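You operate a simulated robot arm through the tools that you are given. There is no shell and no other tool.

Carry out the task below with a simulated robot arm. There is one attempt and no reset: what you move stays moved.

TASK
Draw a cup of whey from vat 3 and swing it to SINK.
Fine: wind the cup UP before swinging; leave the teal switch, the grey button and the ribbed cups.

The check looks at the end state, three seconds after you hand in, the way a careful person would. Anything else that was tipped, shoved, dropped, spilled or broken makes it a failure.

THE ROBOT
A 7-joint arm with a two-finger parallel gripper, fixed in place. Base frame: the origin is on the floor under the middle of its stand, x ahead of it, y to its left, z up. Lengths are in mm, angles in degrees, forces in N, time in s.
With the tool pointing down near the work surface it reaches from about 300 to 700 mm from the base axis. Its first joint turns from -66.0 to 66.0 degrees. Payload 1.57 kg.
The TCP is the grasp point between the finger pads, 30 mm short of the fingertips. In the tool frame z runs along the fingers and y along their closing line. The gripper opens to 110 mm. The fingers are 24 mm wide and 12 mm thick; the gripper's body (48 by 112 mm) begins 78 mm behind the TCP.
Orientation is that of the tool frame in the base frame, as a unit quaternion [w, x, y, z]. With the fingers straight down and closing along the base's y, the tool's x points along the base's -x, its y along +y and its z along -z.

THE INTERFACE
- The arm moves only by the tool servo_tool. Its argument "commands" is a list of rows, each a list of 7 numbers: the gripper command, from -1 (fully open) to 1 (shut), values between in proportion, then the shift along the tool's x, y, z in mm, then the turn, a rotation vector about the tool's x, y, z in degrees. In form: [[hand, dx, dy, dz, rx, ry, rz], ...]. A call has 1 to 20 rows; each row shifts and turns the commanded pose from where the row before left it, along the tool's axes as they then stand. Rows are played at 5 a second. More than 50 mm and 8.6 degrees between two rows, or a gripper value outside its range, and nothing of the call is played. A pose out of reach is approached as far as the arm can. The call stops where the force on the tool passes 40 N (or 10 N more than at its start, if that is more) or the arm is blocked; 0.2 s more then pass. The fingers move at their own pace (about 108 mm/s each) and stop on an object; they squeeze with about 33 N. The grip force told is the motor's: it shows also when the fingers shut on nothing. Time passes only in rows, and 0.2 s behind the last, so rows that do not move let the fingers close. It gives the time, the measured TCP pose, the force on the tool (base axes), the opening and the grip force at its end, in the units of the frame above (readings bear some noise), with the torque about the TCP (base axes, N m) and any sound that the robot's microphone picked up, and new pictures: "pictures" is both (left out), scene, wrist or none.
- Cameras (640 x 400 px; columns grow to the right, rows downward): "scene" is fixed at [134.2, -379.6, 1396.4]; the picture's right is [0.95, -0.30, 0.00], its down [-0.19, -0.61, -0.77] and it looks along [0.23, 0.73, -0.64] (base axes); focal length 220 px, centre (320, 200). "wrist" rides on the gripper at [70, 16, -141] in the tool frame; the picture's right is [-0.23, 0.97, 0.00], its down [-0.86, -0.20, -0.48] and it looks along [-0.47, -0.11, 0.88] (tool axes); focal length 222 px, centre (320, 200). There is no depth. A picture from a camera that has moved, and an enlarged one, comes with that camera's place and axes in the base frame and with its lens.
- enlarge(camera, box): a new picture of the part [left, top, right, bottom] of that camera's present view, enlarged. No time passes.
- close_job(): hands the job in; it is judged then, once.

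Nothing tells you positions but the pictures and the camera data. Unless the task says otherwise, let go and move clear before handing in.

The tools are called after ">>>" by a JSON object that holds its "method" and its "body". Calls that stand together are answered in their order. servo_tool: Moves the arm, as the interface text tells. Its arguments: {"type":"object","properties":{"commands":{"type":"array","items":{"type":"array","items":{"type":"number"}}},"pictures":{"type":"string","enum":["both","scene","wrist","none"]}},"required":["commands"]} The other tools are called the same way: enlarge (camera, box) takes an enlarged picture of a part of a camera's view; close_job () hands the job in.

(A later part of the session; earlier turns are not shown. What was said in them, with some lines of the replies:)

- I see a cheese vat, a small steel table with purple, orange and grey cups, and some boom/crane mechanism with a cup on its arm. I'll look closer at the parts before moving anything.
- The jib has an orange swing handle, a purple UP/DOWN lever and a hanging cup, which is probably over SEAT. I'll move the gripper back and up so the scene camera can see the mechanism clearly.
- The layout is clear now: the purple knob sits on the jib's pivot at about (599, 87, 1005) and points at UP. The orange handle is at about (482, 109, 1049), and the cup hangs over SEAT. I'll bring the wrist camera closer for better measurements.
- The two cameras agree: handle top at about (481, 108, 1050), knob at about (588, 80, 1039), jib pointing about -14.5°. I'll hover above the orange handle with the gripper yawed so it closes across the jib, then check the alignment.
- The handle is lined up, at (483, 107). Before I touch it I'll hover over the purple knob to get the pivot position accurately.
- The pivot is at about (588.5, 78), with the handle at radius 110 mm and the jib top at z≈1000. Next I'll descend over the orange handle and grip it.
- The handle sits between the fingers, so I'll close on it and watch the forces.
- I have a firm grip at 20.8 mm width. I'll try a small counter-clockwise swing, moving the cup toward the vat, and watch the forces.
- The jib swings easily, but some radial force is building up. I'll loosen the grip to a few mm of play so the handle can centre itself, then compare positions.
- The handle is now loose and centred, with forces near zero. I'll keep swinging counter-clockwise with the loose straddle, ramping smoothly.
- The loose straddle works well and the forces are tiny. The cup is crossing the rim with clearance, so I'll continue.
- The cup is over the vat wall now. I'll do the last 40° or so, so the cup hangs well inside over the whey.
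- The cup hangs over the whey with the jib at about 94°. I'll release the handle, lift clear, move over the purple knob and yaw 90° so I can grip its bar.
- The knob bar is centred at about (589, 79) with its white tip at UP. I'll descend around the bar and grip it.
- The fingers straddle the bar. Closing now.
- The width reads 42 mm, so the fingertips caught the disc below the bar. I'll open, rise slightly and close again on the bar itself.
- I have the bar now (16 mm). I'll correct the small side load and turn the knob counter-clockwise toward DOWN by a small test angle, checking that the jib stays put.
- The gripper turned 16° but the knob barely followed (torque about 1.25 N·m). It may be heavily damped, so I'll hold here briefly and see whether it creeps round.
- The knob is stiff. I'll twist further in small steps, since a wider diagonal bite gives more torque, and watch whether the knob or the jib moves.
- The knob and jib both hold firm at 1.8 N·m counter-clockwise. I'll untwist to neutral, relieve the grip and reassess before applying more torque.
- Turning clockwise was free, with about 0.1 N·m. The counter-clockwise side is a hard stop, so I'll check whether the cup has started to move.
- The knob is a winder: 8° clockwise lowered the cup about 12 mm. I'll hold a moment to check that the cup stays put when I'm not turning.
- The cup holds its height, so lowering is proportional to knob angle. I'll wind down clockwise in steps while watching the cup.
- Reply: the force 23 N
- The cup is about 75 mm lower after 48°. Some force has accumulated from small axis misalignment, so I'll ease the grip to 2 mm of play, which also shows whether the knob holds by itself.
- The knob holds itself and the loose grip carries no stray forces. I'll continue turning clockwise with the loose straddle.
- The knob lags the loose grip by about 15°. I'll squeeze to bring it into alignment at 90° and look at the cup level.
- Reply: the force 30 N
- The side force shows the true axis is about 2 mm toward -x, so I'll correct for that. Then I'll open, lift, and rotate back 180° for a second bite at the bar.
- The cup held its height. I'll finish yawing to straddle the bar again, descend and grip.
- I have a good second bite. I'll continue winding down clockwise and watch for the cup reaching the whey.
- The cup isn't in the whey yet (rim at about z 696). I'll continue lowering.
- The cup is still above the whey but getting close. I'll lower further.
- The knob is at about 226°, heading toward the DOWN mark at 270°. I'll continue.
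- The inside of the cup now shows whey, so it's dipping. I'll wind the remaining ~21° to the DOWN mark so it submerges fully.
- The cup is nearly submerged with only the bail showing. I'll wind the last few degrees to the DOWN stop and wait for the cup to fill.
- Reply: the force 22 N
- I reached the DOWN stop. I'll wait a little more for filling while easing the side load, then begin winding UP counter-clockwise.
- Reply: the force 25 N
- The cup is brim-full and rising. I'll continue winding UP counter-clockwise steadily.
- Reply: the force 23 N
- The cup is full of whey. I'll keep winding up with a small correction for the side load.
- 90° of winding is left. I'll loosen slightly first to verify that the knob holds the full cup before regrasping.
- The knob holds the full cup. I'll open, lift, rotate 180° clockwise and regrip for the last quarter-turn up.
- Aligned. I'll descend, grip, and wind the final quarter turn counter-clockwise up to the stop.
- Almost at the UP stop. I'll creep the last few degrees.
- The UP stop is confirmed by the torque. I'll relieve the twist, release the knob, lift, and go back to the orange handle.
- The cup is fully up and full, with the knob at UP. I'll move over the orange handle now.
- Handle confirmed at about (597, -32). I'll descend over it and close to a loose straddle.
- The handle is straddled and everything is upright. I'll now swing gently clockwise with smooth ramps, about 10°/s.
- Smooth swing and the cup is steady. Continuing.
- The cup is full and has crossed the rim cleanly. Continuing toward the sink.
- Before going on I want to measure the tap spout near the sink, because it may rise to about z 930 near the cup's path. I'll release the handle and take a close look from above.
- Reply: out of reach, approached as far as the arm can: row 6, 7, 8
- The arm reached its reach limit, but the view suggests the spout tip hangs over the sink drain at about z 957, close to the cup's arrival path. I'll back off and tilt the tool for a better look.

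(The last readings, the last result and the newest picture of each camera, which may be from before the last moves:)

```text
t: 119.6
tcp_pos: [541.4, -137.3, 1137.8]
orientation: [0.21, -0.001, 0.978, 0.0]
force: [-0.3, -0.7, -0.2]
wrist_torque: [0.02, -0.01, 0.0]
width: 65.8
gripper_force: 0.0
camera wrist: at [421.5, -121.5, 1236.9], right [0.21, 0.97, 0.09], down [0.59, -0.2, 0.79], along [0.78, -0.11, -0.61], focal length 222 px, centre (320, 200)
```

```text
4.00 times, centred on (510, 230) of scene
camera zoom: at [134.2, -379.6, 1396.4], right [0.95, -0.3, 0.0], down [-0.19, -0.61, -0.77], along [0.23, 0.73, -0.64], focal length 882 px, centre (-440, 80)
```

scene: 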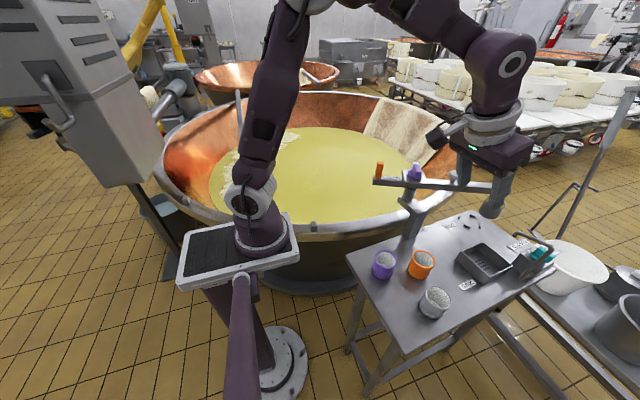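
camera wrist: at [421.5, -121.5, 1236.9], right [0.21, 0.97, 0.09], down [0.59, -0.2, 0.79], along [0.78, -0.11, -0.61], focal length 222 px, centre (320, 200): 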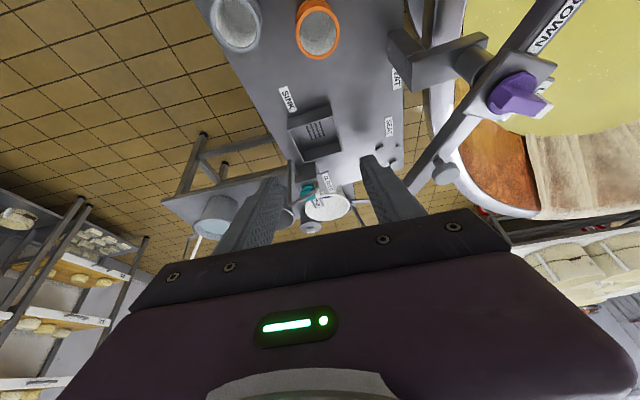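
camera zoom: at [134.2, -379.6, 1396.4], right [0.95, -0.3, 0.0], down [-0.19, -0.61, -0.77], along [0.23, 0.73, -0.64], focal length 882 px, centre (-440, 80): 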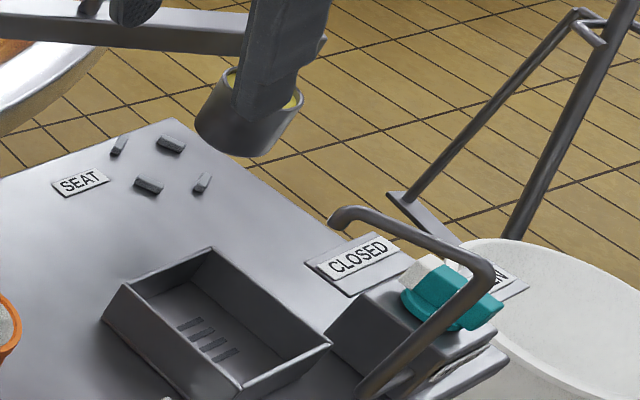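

The spout tip is at about (731, -169), z 952–975, right above the drain, and the cup arrives beside it, so the final approach must be careful. I'll return above the handle and take a sharp look at the cup and jib end.

>>> {"method": "servo_tool", "body": {"commands": [[-0.2, 0, 0, 0, 0, 8, 0], [-0.2, 0, 0, 0, 0, 8, 0], [-0.2, 0, 0, 0, 0, 8, 0], [-0.2, 8.4, 44, 1.4, 0, 0, 0], [-0.2, 8.4, 44, 1.4, 0, 0, 0], [-0.2, 8.4, 44, 1.4, 0, 0, 0], [-0.2, 8.4, 44, 1.4, 0, 0, 0], [-0.2, 8.4, 44, 1.4, 0, 0, 0], [-0.2, 8.4, 44, 1.4, 0, 0, 0], [-0.2, 0, 0, 0, 0, 0, 6.5], [-0.2, 0, 0, 0, 0, 0, 6.5], [-0.2, 0, 0, 0, 0, 0, 6.5], [-0.2, 0, 0, 0, 0, 0, 6.5], [-0.2, 0, 0, 0, 0, 0, 0]], "pictures": "both"}}

>>> {"method": "enlarge", "body": {"camera": "scene", "box": [470, 175, 530, 225]}}

>>> {"method": "enlarge", "body": {"camera": "wrist", "box": [240, 80, 440, 230]}}

>>> {"method": "enlarge", "body": {"camera": "scene", "box": [370, 150, 530, 250]}}

```text
t: 122.6
tcp_pos: [490.9, 124.8, 1130.0]
orientation: [0.001, 0.225, 0.974, 0.001]
force: [0.2, -0.1, 0.6]
wrist_torque: [0.0, 0.02, 0.01]
width: 66.0
gripper_force: 0.0
camera wrist: at [437.0, 170.2, 1270.2], right [0.63, 0.78, 0.0], down [0.68, -0.56, 0.48], along [0.37, -0.3, -0.88], focal length 222 px, centre (320, 200)
```

scene: 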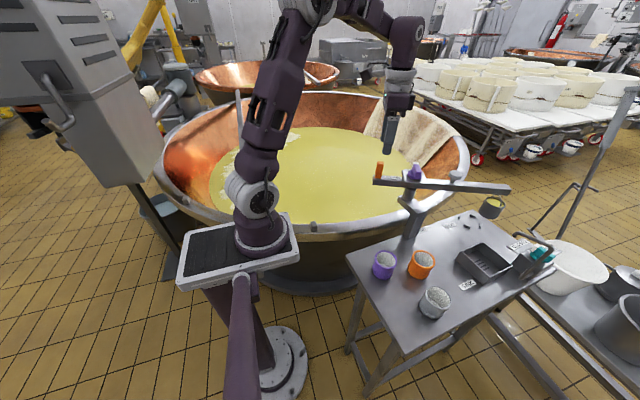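
wrist: 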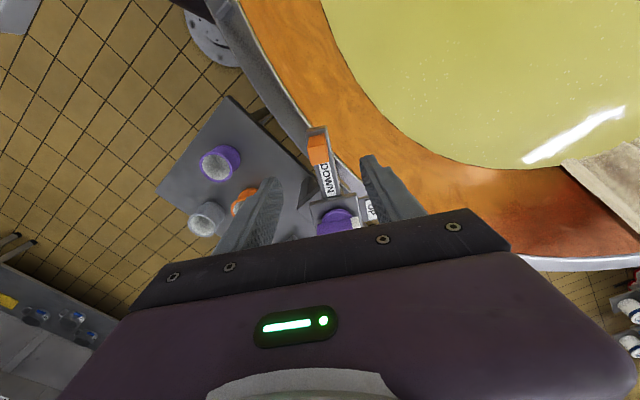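

```text
8.00 times, centred on (500, 200) of scene
camera zoom: at [134.2, -379.6, 1396.4], right [0.95, -0.3, 0.0], down [-0.19, -0.61, -0.77], along [0.23, 0.73, -0.64], focal length 1763 px, centre (-1120, 200)
```

zoom: 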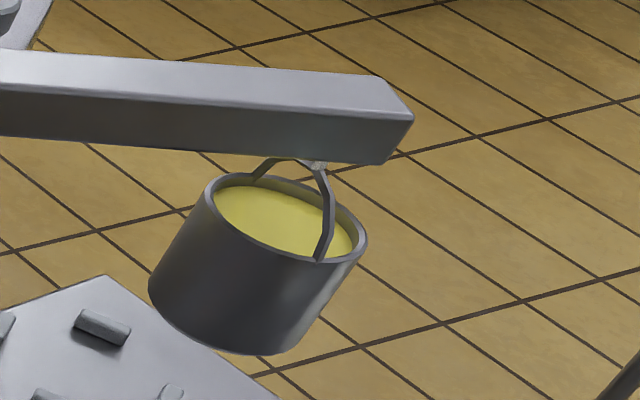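

```text
2.67 times, centred on (340, 155) of wrist
camera zoom: at [437.0, 170.2, 1270.2], right [0.63, 0.78, 0.0], down [0.68, -0.56, 0.48], along [0.37, -0.3, -0.88], focal length 592 px, centre (267, 320)
```

zoom: 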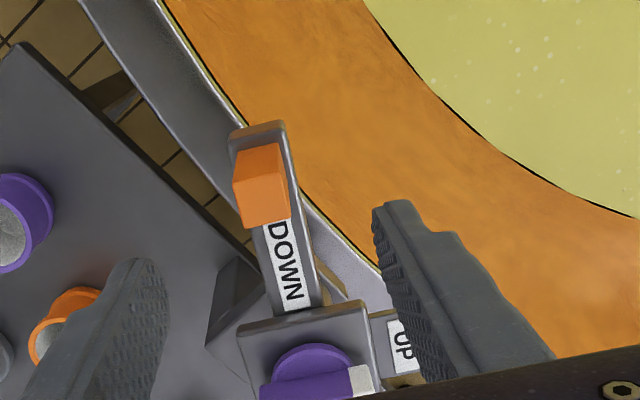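

```text
4.00 times, centred on (450, 200) of scene
camera zoom: at [134.2, -379.6, 1396.4], right [0.95, -0.3, 0.0], down [-0.19, -0.61, -0.77], along [0.23, 0.73, -0.64], focal length 882 px, centre (-200, 200)
```

zoom: 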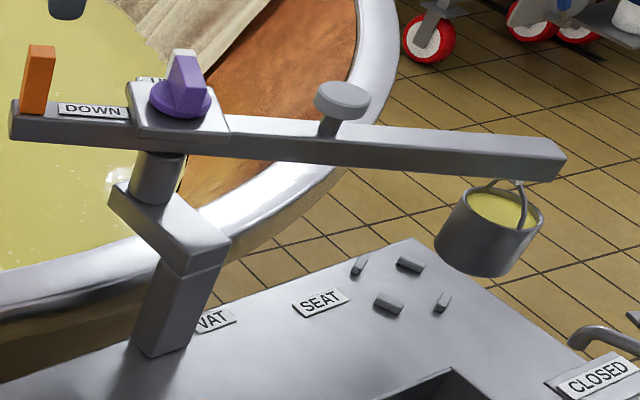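

From this view the bar underside is at z≈979, its end at r≈278, the cup rim at z≈940 and r≈269, and the bail lies across the jib. So the cup should fit under and inside the spout tip (r≈281+, z≥950) if I move slowly. I'll go back down onto the handle.

>>> {"method": "servo_tool", "body": {"commands": [[-0.2, 2, 0.5, 30, 0, 0, 0], [-0.2, 0, 0, 30, 0, 0, 0], [-0.2, 0, 0, 20, 0, 0, 0], [-0.2, 0, 0, 12, 0, 0, 0], [-0.2, 0, 0, 0, 0, 0, 0], [0.3, 0, 0, 0, 0, 0, 0], [0.58, 0, 0, 0, 0, 0, 0], [0.58, 0, 0, 0, 0, 0, 0]], "pictures": "both"}}

>>> {"method": "enlarge", "body": {"camera": "wrist", "box": [240, 80, 440, 230]}}

>>> {"method": "enlarge", "body": {"camera": "scene", "box": [370, 150, 530, 250]}}

```text
t: 124.4
tcp_pos: [490.5, 125.8, 1039.7]
orientation: [0.0, 0.225, 0.974, 0.0]
force: [0.7, 0.2, 0.5]
wrist_torque: [0.0, 0.01, -0.01]
width: 22.8
gripper_force: 0.0
camera wrist: at [435.5, 170.9, 1178.6], right [0.63, 0.78, 0.0], down [0.68, -0.55, 0.48], along [0.37, -0.3, -0.88], focal length 222 px, centre (320, 200)
```

scene: 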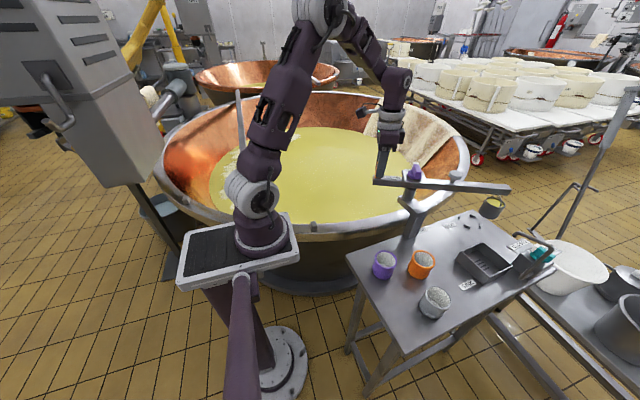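
wrist: 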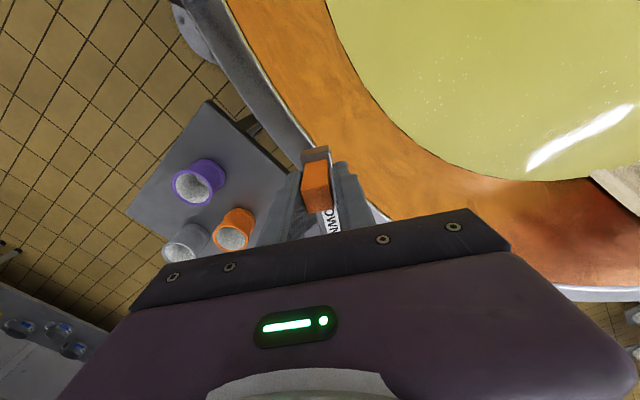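

```text
2.67 times, centred on (340, 155) of wrist
camera zoom: at [435.5, 170.9, 1178.6], right [0.63, 0.78, 0.0], down [0.68, -0.55, 0.48], along [0.37, -0.3, -0.88], focal length 592 px, centre (267, 320)
```

zoom: 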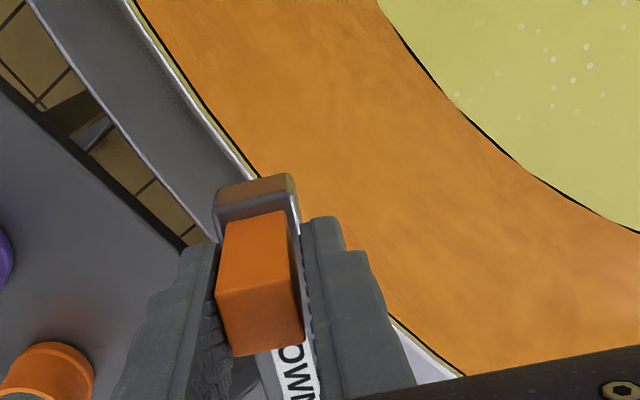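

```text
4.00 times, centred on (450, 200) of scene
camera zoom: at [134.2, -379.6, 1396.4], right [0.95, -0.3, 0.0], down [-0.19, -0.61, -0.77], along [0.23, 0.73, -0.64], focal length 882 px, centre (-200, 200)
```

zoom: 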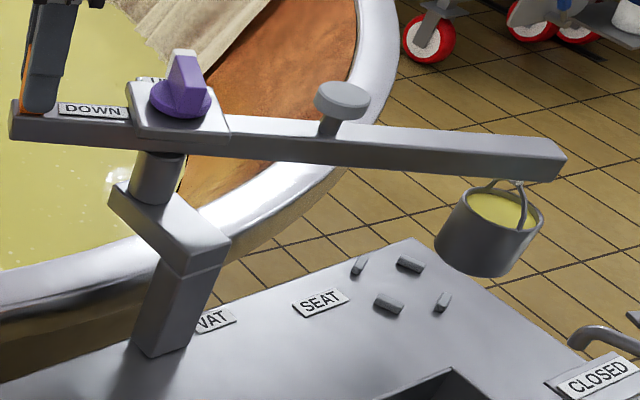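

Straddled again with the cup undisturbed. I'll swing slowly another 18° clockwise to about -44° and look at the spout clearance.

>>> {"method": "servo_tool", "body": {"commands": [[0.58, 0, 0.96, 0, 0, 0, 0.5], [0.58, -0.02, 1.92, 0, 0, 0, 1], [0.58, -0.04, 2.88, 0, 0, 0, 1.5], [0.58, -0.04, 2.88, 0, 0, 0, 1.5], [0.58, -0.04, 2.88, 0, 0, 0, 1.5], [0.58, -0.04, 2.88, 0, 0, 0, 1.5], [0.58, -0.04, 2.88, 0, 0, 0, 1.5], [0.58, -0.04, 2.88, 0, 0, 0, 1.5], [0.58, -0.04, 2.88, 0, 0, 0, 1.5], [0.58, -0.04, 2.88, 0, 0, 0, 1.5], [0.58, -0.04, 2.88, 0, 0, 0, 1.5], [0.58, -0.04, 2.88, 0, 0, 0, 1.5], [0.58, -0.02, 1.92, 0, 0, 0, 1], [0.58, 0, 0.96, 0, 0, 0, 0.5], [0.58, 0, 0, 0, 0, 0, 0]], "pictures": "both"}}

>>> {"method": "enlarge", "body": {"camera": "scene", "box": [450, 180, 570, 280]}}

>>> {"method": "enlarge", "body": {"camera": "scene", "box": [480, 190, 560, 250]}}

```text
t: 127.6
tcp_pos: [509.6, 155.9, 1037.4]
orientation: [0.0, 0.375, 0.927, 0.0]
force: [-0.5, -0.4, 0.1]
wrist_torque: [-0.02, 0.02, -0.01]
width: 23.8
gripper_force: 0.7
camera wrist: at [471.8, 216.1, 1177.3], right [0.84, 0.54, 0.0], down [0.48, -0.74, 0.48], along [0.26, -0.4, -0.88], focal length 222 px, centre (320, 200)
```

scene: 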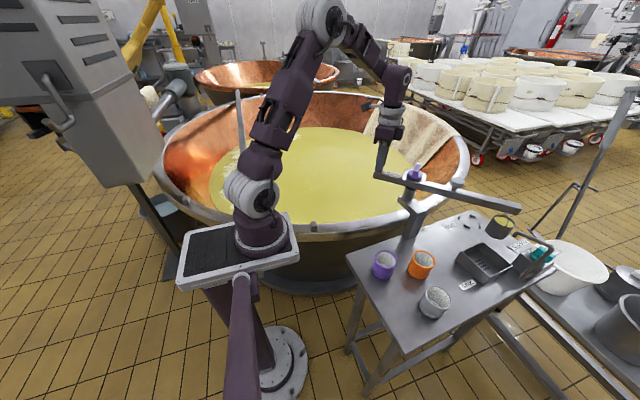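
wrist: 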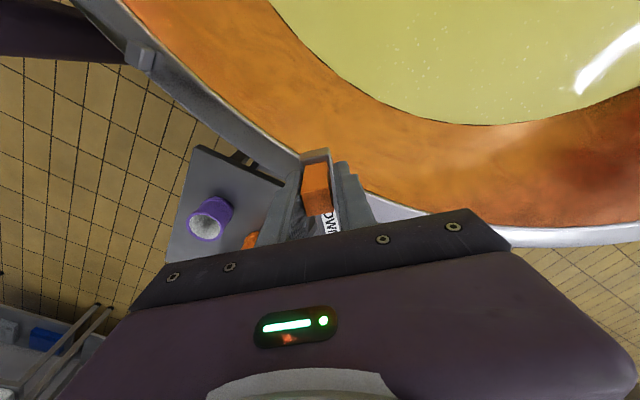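

```text
4.00 times, centred on (510, 230) of scene
camera zoom: at [134.2, -379.6, 1396.4], right [0.95, -0.3, 0.0], down [-0.19, -0.61, -0.77], along [0.23, 0.73, -0.64], focal length 882 px, centre (-440, 80)
```

zoom: 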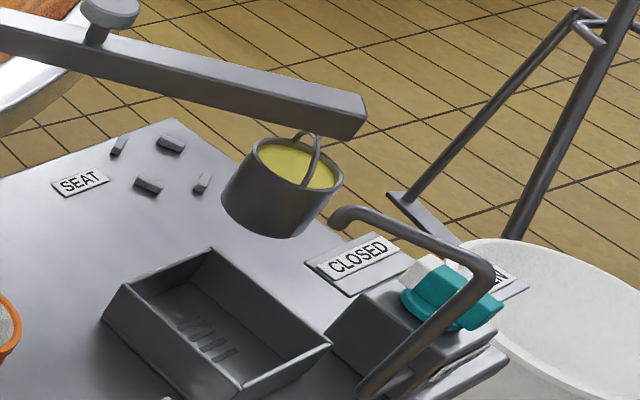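

```text
6.67 times, centred on (520, 220) of scene
camera zoom: at [134.2, -379.6, 1396.4], right [0.95, -0.3, 0.0], down [-0.19, -0.61, -0.77], along [0.23, 0.73, -0.64], focal length 1469 px, centre (-1013, 67)
```

zoom: 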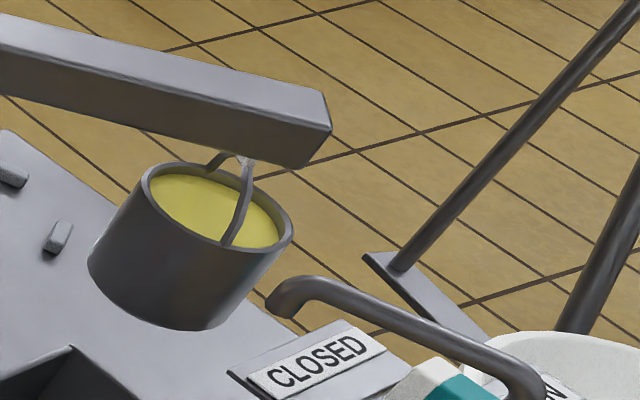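

Spout clearance still looks fine. I'll go on at 1° per row to about -52°.

>>> {"method": "servo_tool", "body": {"commands": [[0.58, 0, 0.96, 0, 0, 0, 0.5], [0.58, -0.02, 1.92, 0, 0, 0, 1], [0.58, -0.02, 1.92, 0, 0, 0, 1], [0.58, -0.02, 1.92, 0, 0, 0, 1], [0.58, -0.02, 1.92, 0, 0, 0, 1], [0.58, -0.02, 1.92, 0, 0, 0, 1], [0.58, -0.02, 1.92, 0, 0, 0, 1], [0.58, -0.02, 1.92, 0, 0, 0, 1], [0.58, 0, 0.96, 0, 0, 0, 0.5], [0.58, 0, 0, 0, 0, 0, 0]], "pictures": "scene"}}

>>> {"method": "enlarge", "body": {"camera": "scene", "box": [450, 180, 570, 280]}}

>>> {"method": "enlarge", "body": {"camera": "scene", "box": [480, 195, 560, 255]}}

```text
t: 129.8
tcp_pos: [520.7, 166.0, 1037.8]
orientation: [0.0, 0.438, 0.899, 0.0]
force: [-0.3, -1.2, 0.3]
wrist_torque: [0.02, 0.0, -0.01]
width: 24.3
gripper_force: 0.6
```

scene: 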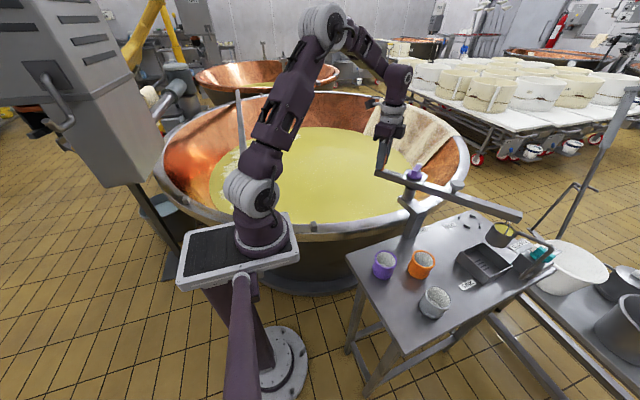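

```text
4.00 times, centred on (510, 230) of scene
camera zoom: at [134.2, -379.6, 1396.4], right [0.95, -0.3, 0.0], down [-0.19, -0.61, -0.77], along [0.23, 0.73, -0.64], focal length 882 px, centre (-440, 80)
```

zoom: 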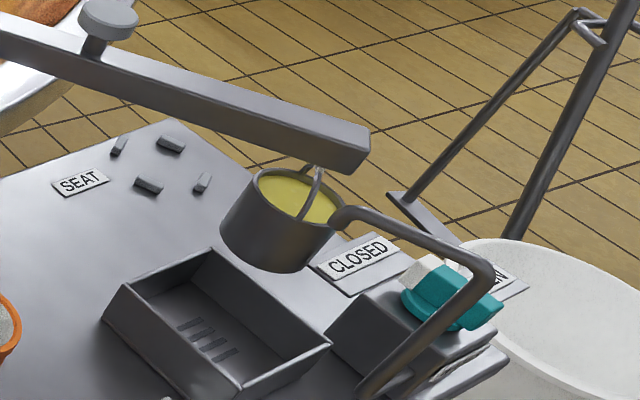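

```text
6.67 times, centred on (520, 225) of scene
camera zoom: at [134.2, -379.6, 1396.4], right [0.95, -0.3, 0.0], down [-0.19, -0.61, -0.77], along [0.23, 0.73, -0.64], focal length 1469 px, centre (-1013, 33)
```

zoom: 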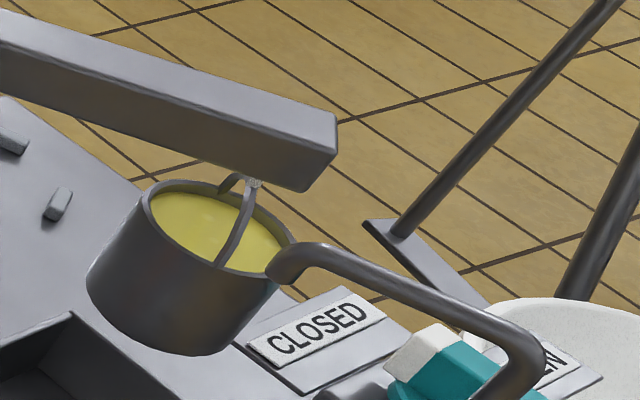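

>>> {"method": "servo_tool", "body": {"commands": [[0.58, 0, 0.96, 0, 0, 0, 0.5], [0.58, 0, 0.96, 0, 0, 0, 0.5], [0.58, -0.02, 1.54, 0, 0, 0, 0.8], [0.58, -0.02, 1.54, 0, 0, 0, 0.8], [0.58, 0, 0.96, 0, 0, 0, 0.5], [0.58, 0, 0.96, 0, 0, 0, 0.5], [0.58, 0, 0.77, 0, 0, 0, 0.4], [0.58, 0, 0, 0, 0, 0, 0]], "pictures": "scene"}}

>>> {"method": "enlarge", "body": {"camera": "scene", "box": [450, 180, 570, 280]}}

>>> {"method": "enlarge", "body": {"camera": "scene", "box": [480, 195, 560, 255]}}

```text
t: 131.6
tcp_pos: [526.3, 169.2, 1038.4]
orientation: [0.001, 0.469, 0.883, 0.0]
force: [0.8, 0.1, 0.1]
wrist_torque: [0.01, -0.02, -0.02]
width: 24.7
gripper_force: 0.7
```

scene: 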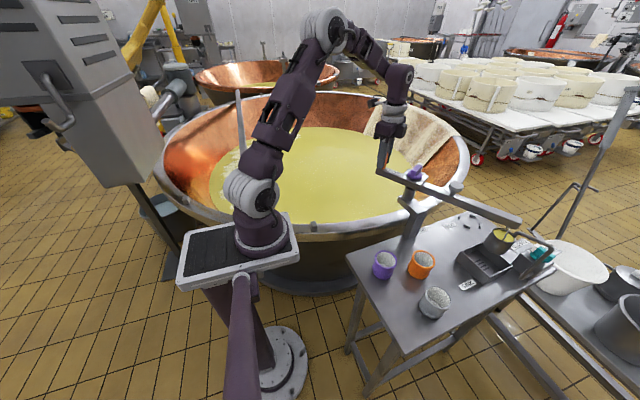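

```text
4.00 times, centred on (510, 230) of scene
camera zoom: at [134.2, -379.6, 1396.4], right [0.95, -0.3, 0.0], down [-0.19, -0.61, -0.77], along [0.23, 0.73, -0.64], focal length 882 px, centre (-440, 80)
```

zoom: 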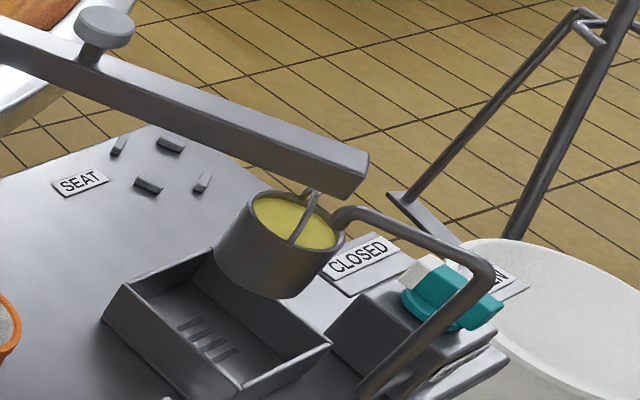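

```text
6.67 times, centred on (520, 225) of scene
camera zoom: at [134.2, -379.6, 1396.4], right [0.95, -0.3, 0.0], down [-0.19, -0.61, -0.77], along [0.23, 0.73, -0.64], focal length 1469 px, centre (-1013, 33)
```

zoom: 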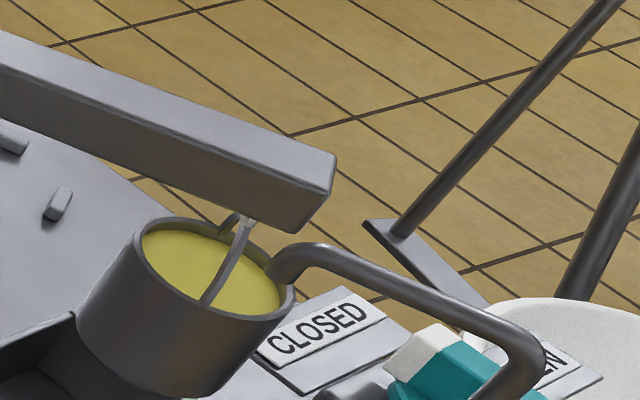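

No contact so far. I'll take two more degrees very slowly.

>>> {"method": "servo_tool", "body": {"commands": [[0.58, 0, 0.58, 0, 0, 0, 0.3], [0.58, 0, 0.96, 0, 0, 0, 0.5], [0.58, 0, 0.96, 0, 0, 0, 0.5], [0.58, 0, 0.77, 0, 0, 0, 0.4], [0.58, 0, 0.58, 0, 0, 0, 0.3], [0.58, 0, 0, 0, 0, 0, 0]], "pictures": "both"}}

>>> {"method": "enlarge", "body": {"camera": "scene", "box": [450, 180, 570, 280]}}

>>> {"method": "enlarge", "body": {"camera": "scene", "box": [480, 200, 560, 260]}}

>>> {"method": "enlarge", "body": {"camera": "wrist", "box": [240, 80, 440, 230]}}

```text
t: 133.0
tcp_pos: [530.3, 171.8, 1036.5]
orientation: [0.0, 0.484, 0.875, 0.0]
force: [1.3, 0.5, 0.1]
wrist_torque: [0.03, 0.01, -0.02]
width: 23.4
gripper_force: 0.2
camera wrist: at [508.5, 240.4, 1176.9], right [0.95, 0.32, 0.0], down [0.28, -0.83, 0.48], along [0.15, -0.45, -0.88], focal length 222 px, centre (320, 200)
```

scene: 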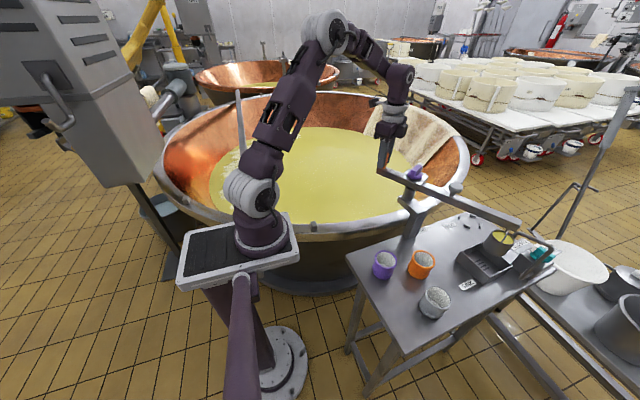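
wrist: 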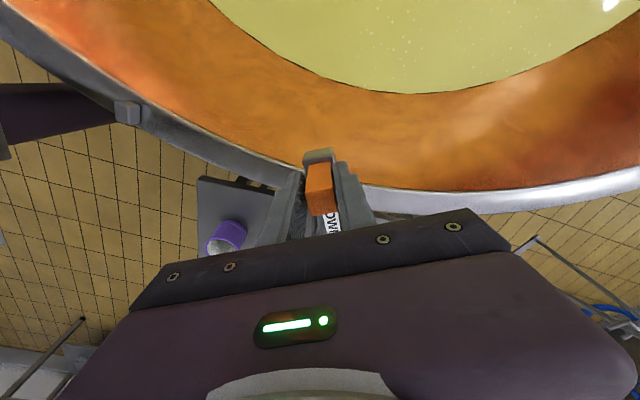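

```text
4.00 times, centred on (510, 230) of scene
camera zoom: at [134.2, -379.6, 1396.4], right [0.95, -0.3, 0.0], down [-0.19, -0.61, -0.77], along [0.23, 0.73, -0.64], focal length 882 px, centre (-440, 80)
```

zoom: 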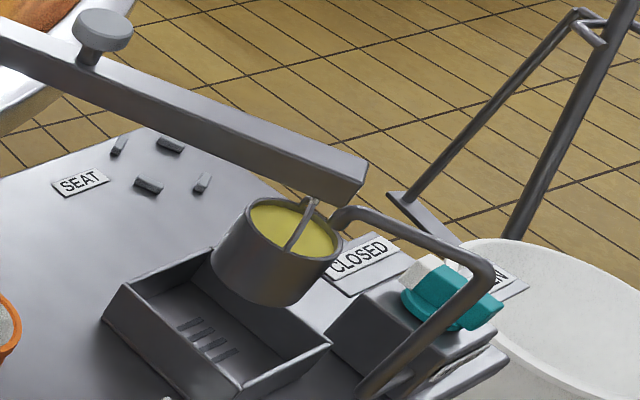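

```text
6.67 times, centred on (520, 230) of scene
camera zoom: at [134.2, -379.6, 1396.4], right [0.95, -0.3, 0.0], down [-0.19, -0.61, -0.77], along [0.23, 0.73, -0.64], focal length 1469 px, centre (-1013, 0)
```

zoom: 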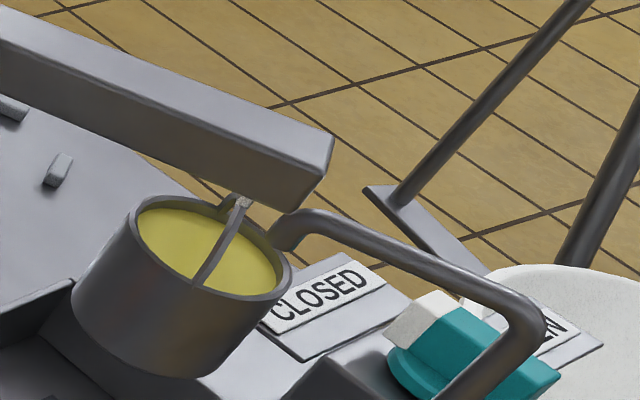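

```text
2.67 times, centred on (340, 155) of wrist
camera zoom: at [508.5, 240.4, 1176.9], right [0.95, 0.32, 0.0], down [0.28, -0.83, 0.48], along [0.15, -0.45, -0.88], focal length 592 px, centre (267, 320)
```

zoom: 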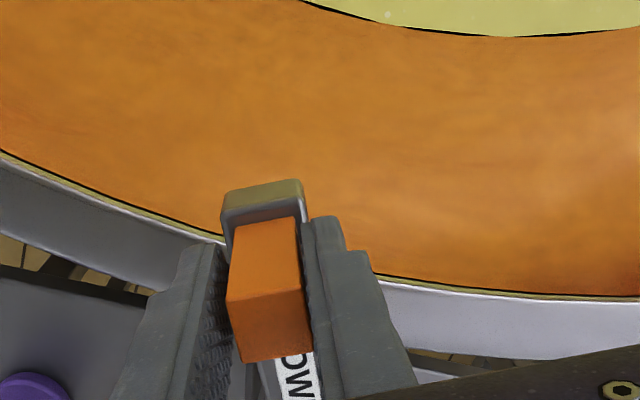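

The cup is now right over the sink: its rim centre projects to (723, -156) against a sink centre of about (722, -153). It's full, still UP, and not touching the spout. I'll release the handle gently and lift clear.

>>> {"method": "servo_tool", "body": {"commands": [[0.5, 0, 0, 0, 0, 0, 0], [0.3, 0, 0, 0, 0, 0, 0], [0.0, 0, 0, 0, 0, 0, 0], [0.0, 0, 0, 0, 0, 0, 0], [0.0, 0, 0, -15, 0, 0, 0], [0.0, 0, 0, -30, 0, 0, 0], [0.0, 0, 0, -30, 0, 0, 0], [0.0, 0, 0, -30, 0, 0, 0], [0.0, 0, 0, 0, 0, 0, 0]], "pictures": "both"}}

>>> {"method": "enlarge", "body": {"camera": "scene", "box": [360, 140, 570, 290]}}

>>> {"method": "enlarge", "body": {"camera": "scene", "box": [480, 200, 560, 260]}}

```text
t: 135.0
tcp_pos: [531.1, 171.4, 1139.5]
orientation: [0.0, 0.485, 0.875, 0.0]
force: [0.3, -0.4, 0.4]
wrist_torque: [0.0, 0.0, 0.01]
width: 55.1
gripper_force: 0.0
camera wrist: at [510.2, 239.7, 1279.5], right [0.95, 0.32, 0.0], down [0.28, -0.83, 0.48], along [0.15, -0.45, -0.88], focal length 222 px, centre (320, 200)
```

scene: 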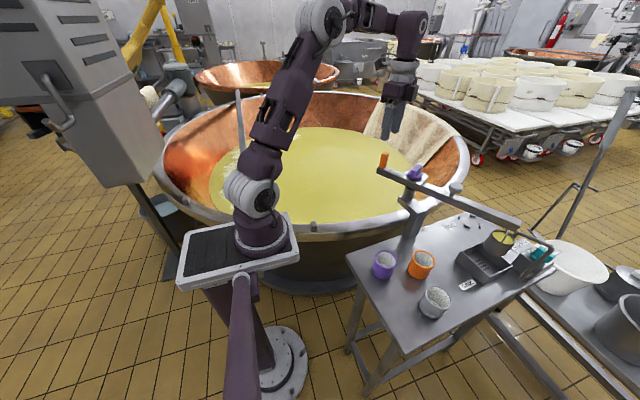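
wrist: 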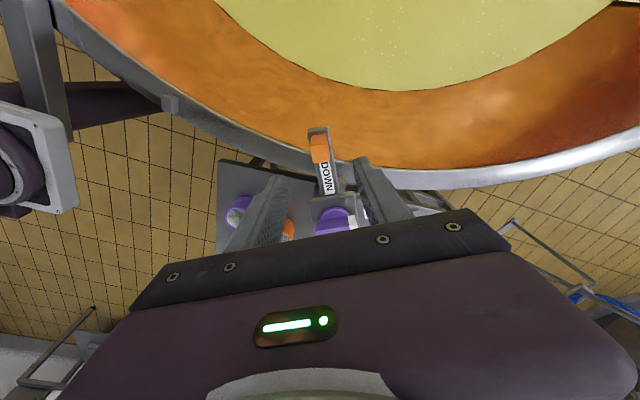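

```text
2.67 times, centred on (465, 215) of scene
camera zoom: at [134.2, -379.6, 1396.4], right [0.95, -0.3, 0.0], down [-0.19, -0.61, -0.77], along [0.23, 0.73, -0.64], focal length 588 px, centre (-67, 160)
```

zoom: 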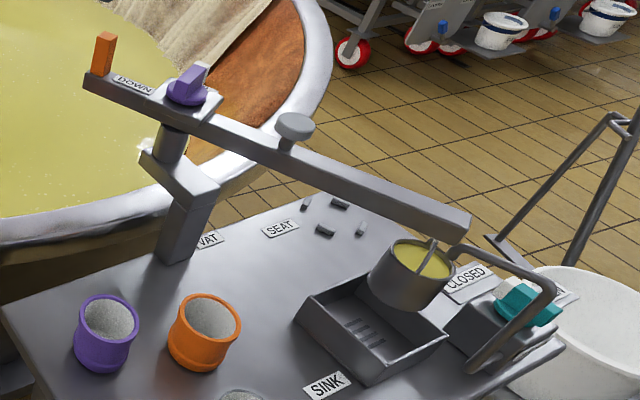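

```text
6.67 times, centred on (520, 230) of scene
camera zoom: at [134.2, -379.6, 1396.4], right [0.95, -0.3, 0.0], down [-0.19, -0.61, -0.77], along [0.23, 0.73, -0.64], focal length 1469 px, centre (-1013, 0)
```

zoom: 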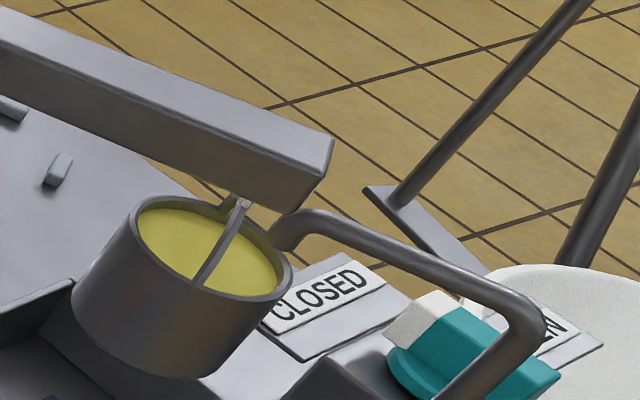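

The jib stayed put, with the cup full and level over the sink. I'll retreat the arm well clear.

>>> {"method": "servo_tool", "body": {"commands": [[0.0, 0, 0, -40, 0, 0, 0], [0.0, 0, 0, -38, 0, 0, 0], [0.0, 0, 0, 0, 0, 0, -8.3], [0.0, 0, 0, 0, 0, 0, -8.3], [0.0, 0, 0, 0, 0, 0, -8.3], [0.0, 0, 0, 0, 0, 0, -8.3], [0.0, 0, 0, 0, 0, 0, -8.3], [0.0, 0, 0, 0, 0, 0, -8.3], [0.0, 0, 0, 0, 0, 0, -8.1], [0.0, 30, -20, 0, 0, 0, 0], [0.0, 30, -30, 0, 0, 0, 0], [0.0, 30, -30, 0, 0, 0, 0], [0.0, 30, -30, 0, 0, 0, 0], [0.0, 20, -30, 0, 0, 0, 0], [0.0, 0, 0, 0, 0, 0, 0]], "pictures": "both"}}

>>> {"method": "enlarge", "body": {"camera": "scene", "box": [340, 140, 580, 320]}}

>>> {"method": "enlarge", "body": {"camera": "scene", "box": [450, 190, 570, 290]}}

>>> {"method": "enlarge", "body": {"camera": "wrist", "box": [200, 60, 460, 230]}}

```text
t: 138.2
tcp_pos: [388.1, 30.7, 1218.5]
orientation: [0.0, 0.001, 1.0, 0.0]
force: [0.4, 0.7, -1.0]
wrist_torque: [-0.02, -0.01, 0.0]
width: 54.8
gripper_force: 0.1
camera wrist: at [319.5, 47.3, 1359.0], right [0.23, 0.97, 0.0], down [0.85, -0.2, 0.48], along [0.47, -0.11, -0.88], focal length 222 px, centre (320, 200)
```

scene: 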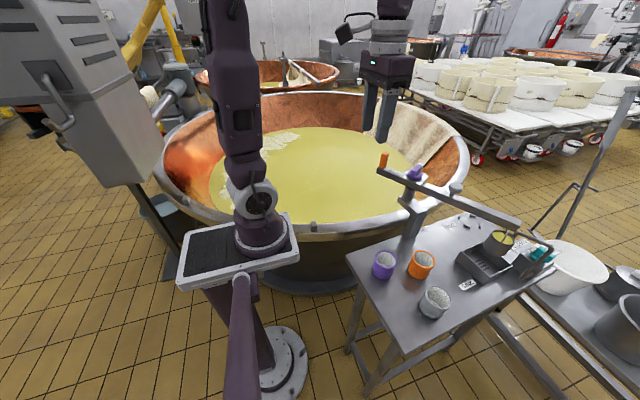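
wrist: 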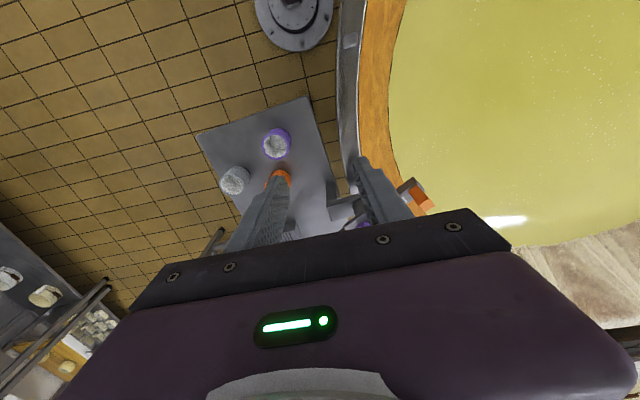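

```text
2.22 times, centred on (460, 230) of scene
camera zoom: at [134.2, -379.6, 1396.4], right [0.95, -0.3, 0.0], down [-0.19, -0.61, -0.77], along [0.23, 0.73, -0.64], focal length 490 px, centre (9, 133)
```

zoom: 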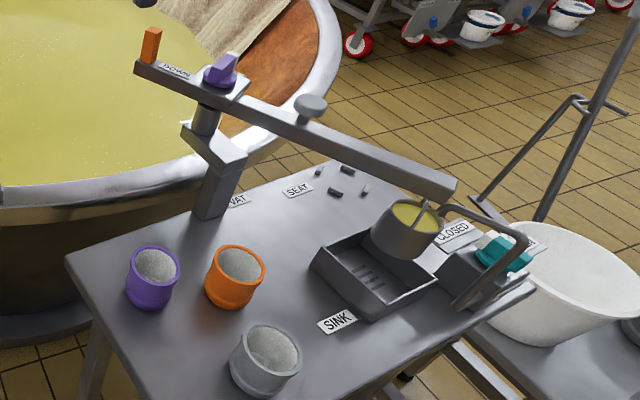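

```text
4.00 times, centred on (510, 240) of scene
camera zoom: at [134.2, -379.6, 1396.4], right [0.95, -0.3, 0.0], down [-0.19, -0.61, -0.77], along [0.23, 0.73, -0.64], focal length 882 px, centre (-440, 40)
```

zoom: 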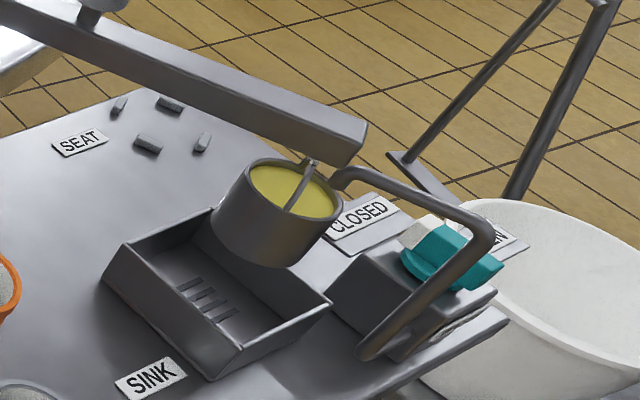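

```text
2.35 times, centred on (330, 145) of wrist
camera zoom: at [319.5, 47.3, 1359.0], right [0.23, 0.97, 0.0], down [0.85, -0.2, 0.48], along [0.47, -0.11, -0.88], focal length 523 px, centre (296, 329)
```

zoom: 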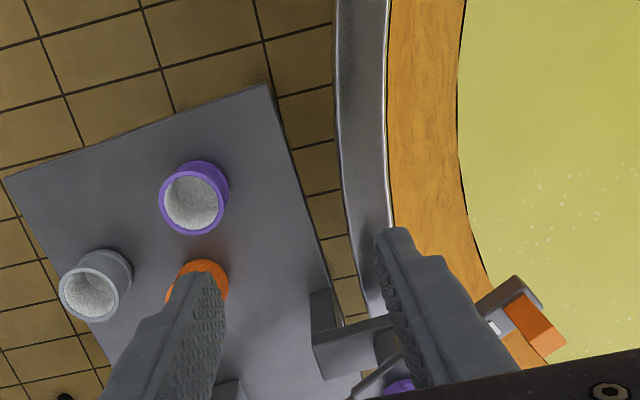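

The cup hangs full and wound UP over the sink, and the knob points at UP. The ribbed cups, grey button and teal switch (still at CLOSED) are untouched, and the arm is clear, so I'm handing in.

>>> {"method": "close_job", "body": {}}

```text
The job is handed in.
```

The cup is full of whey, wound UP, and hanging over the sink. I've handed the job in; the check result isn't back yet.

- **Draw:** I swung the jib over the vat and lowered the cup with the purple knob until it went under. It came back up filled close to the brim.
- **Swing:** I wound the cup all the way UP before swinging it back. By my measurements it stopped within a few mm of the middle of the sink, at about -60°. I saw no spills.
- **Tap spout:** It ends right above the drain, close to the cup, so I made the last few degrees very slowly. Nothing touched.
- **Left alone:** I didn't touch the teal switch (still at CLOSED), the grey button or the three ribbed cups.

I let go of the handle and moved the arm clear before handing in. I took "vat 3" to be the large vat beside the table, the only one the cup could reach; I didn't see a number on it.
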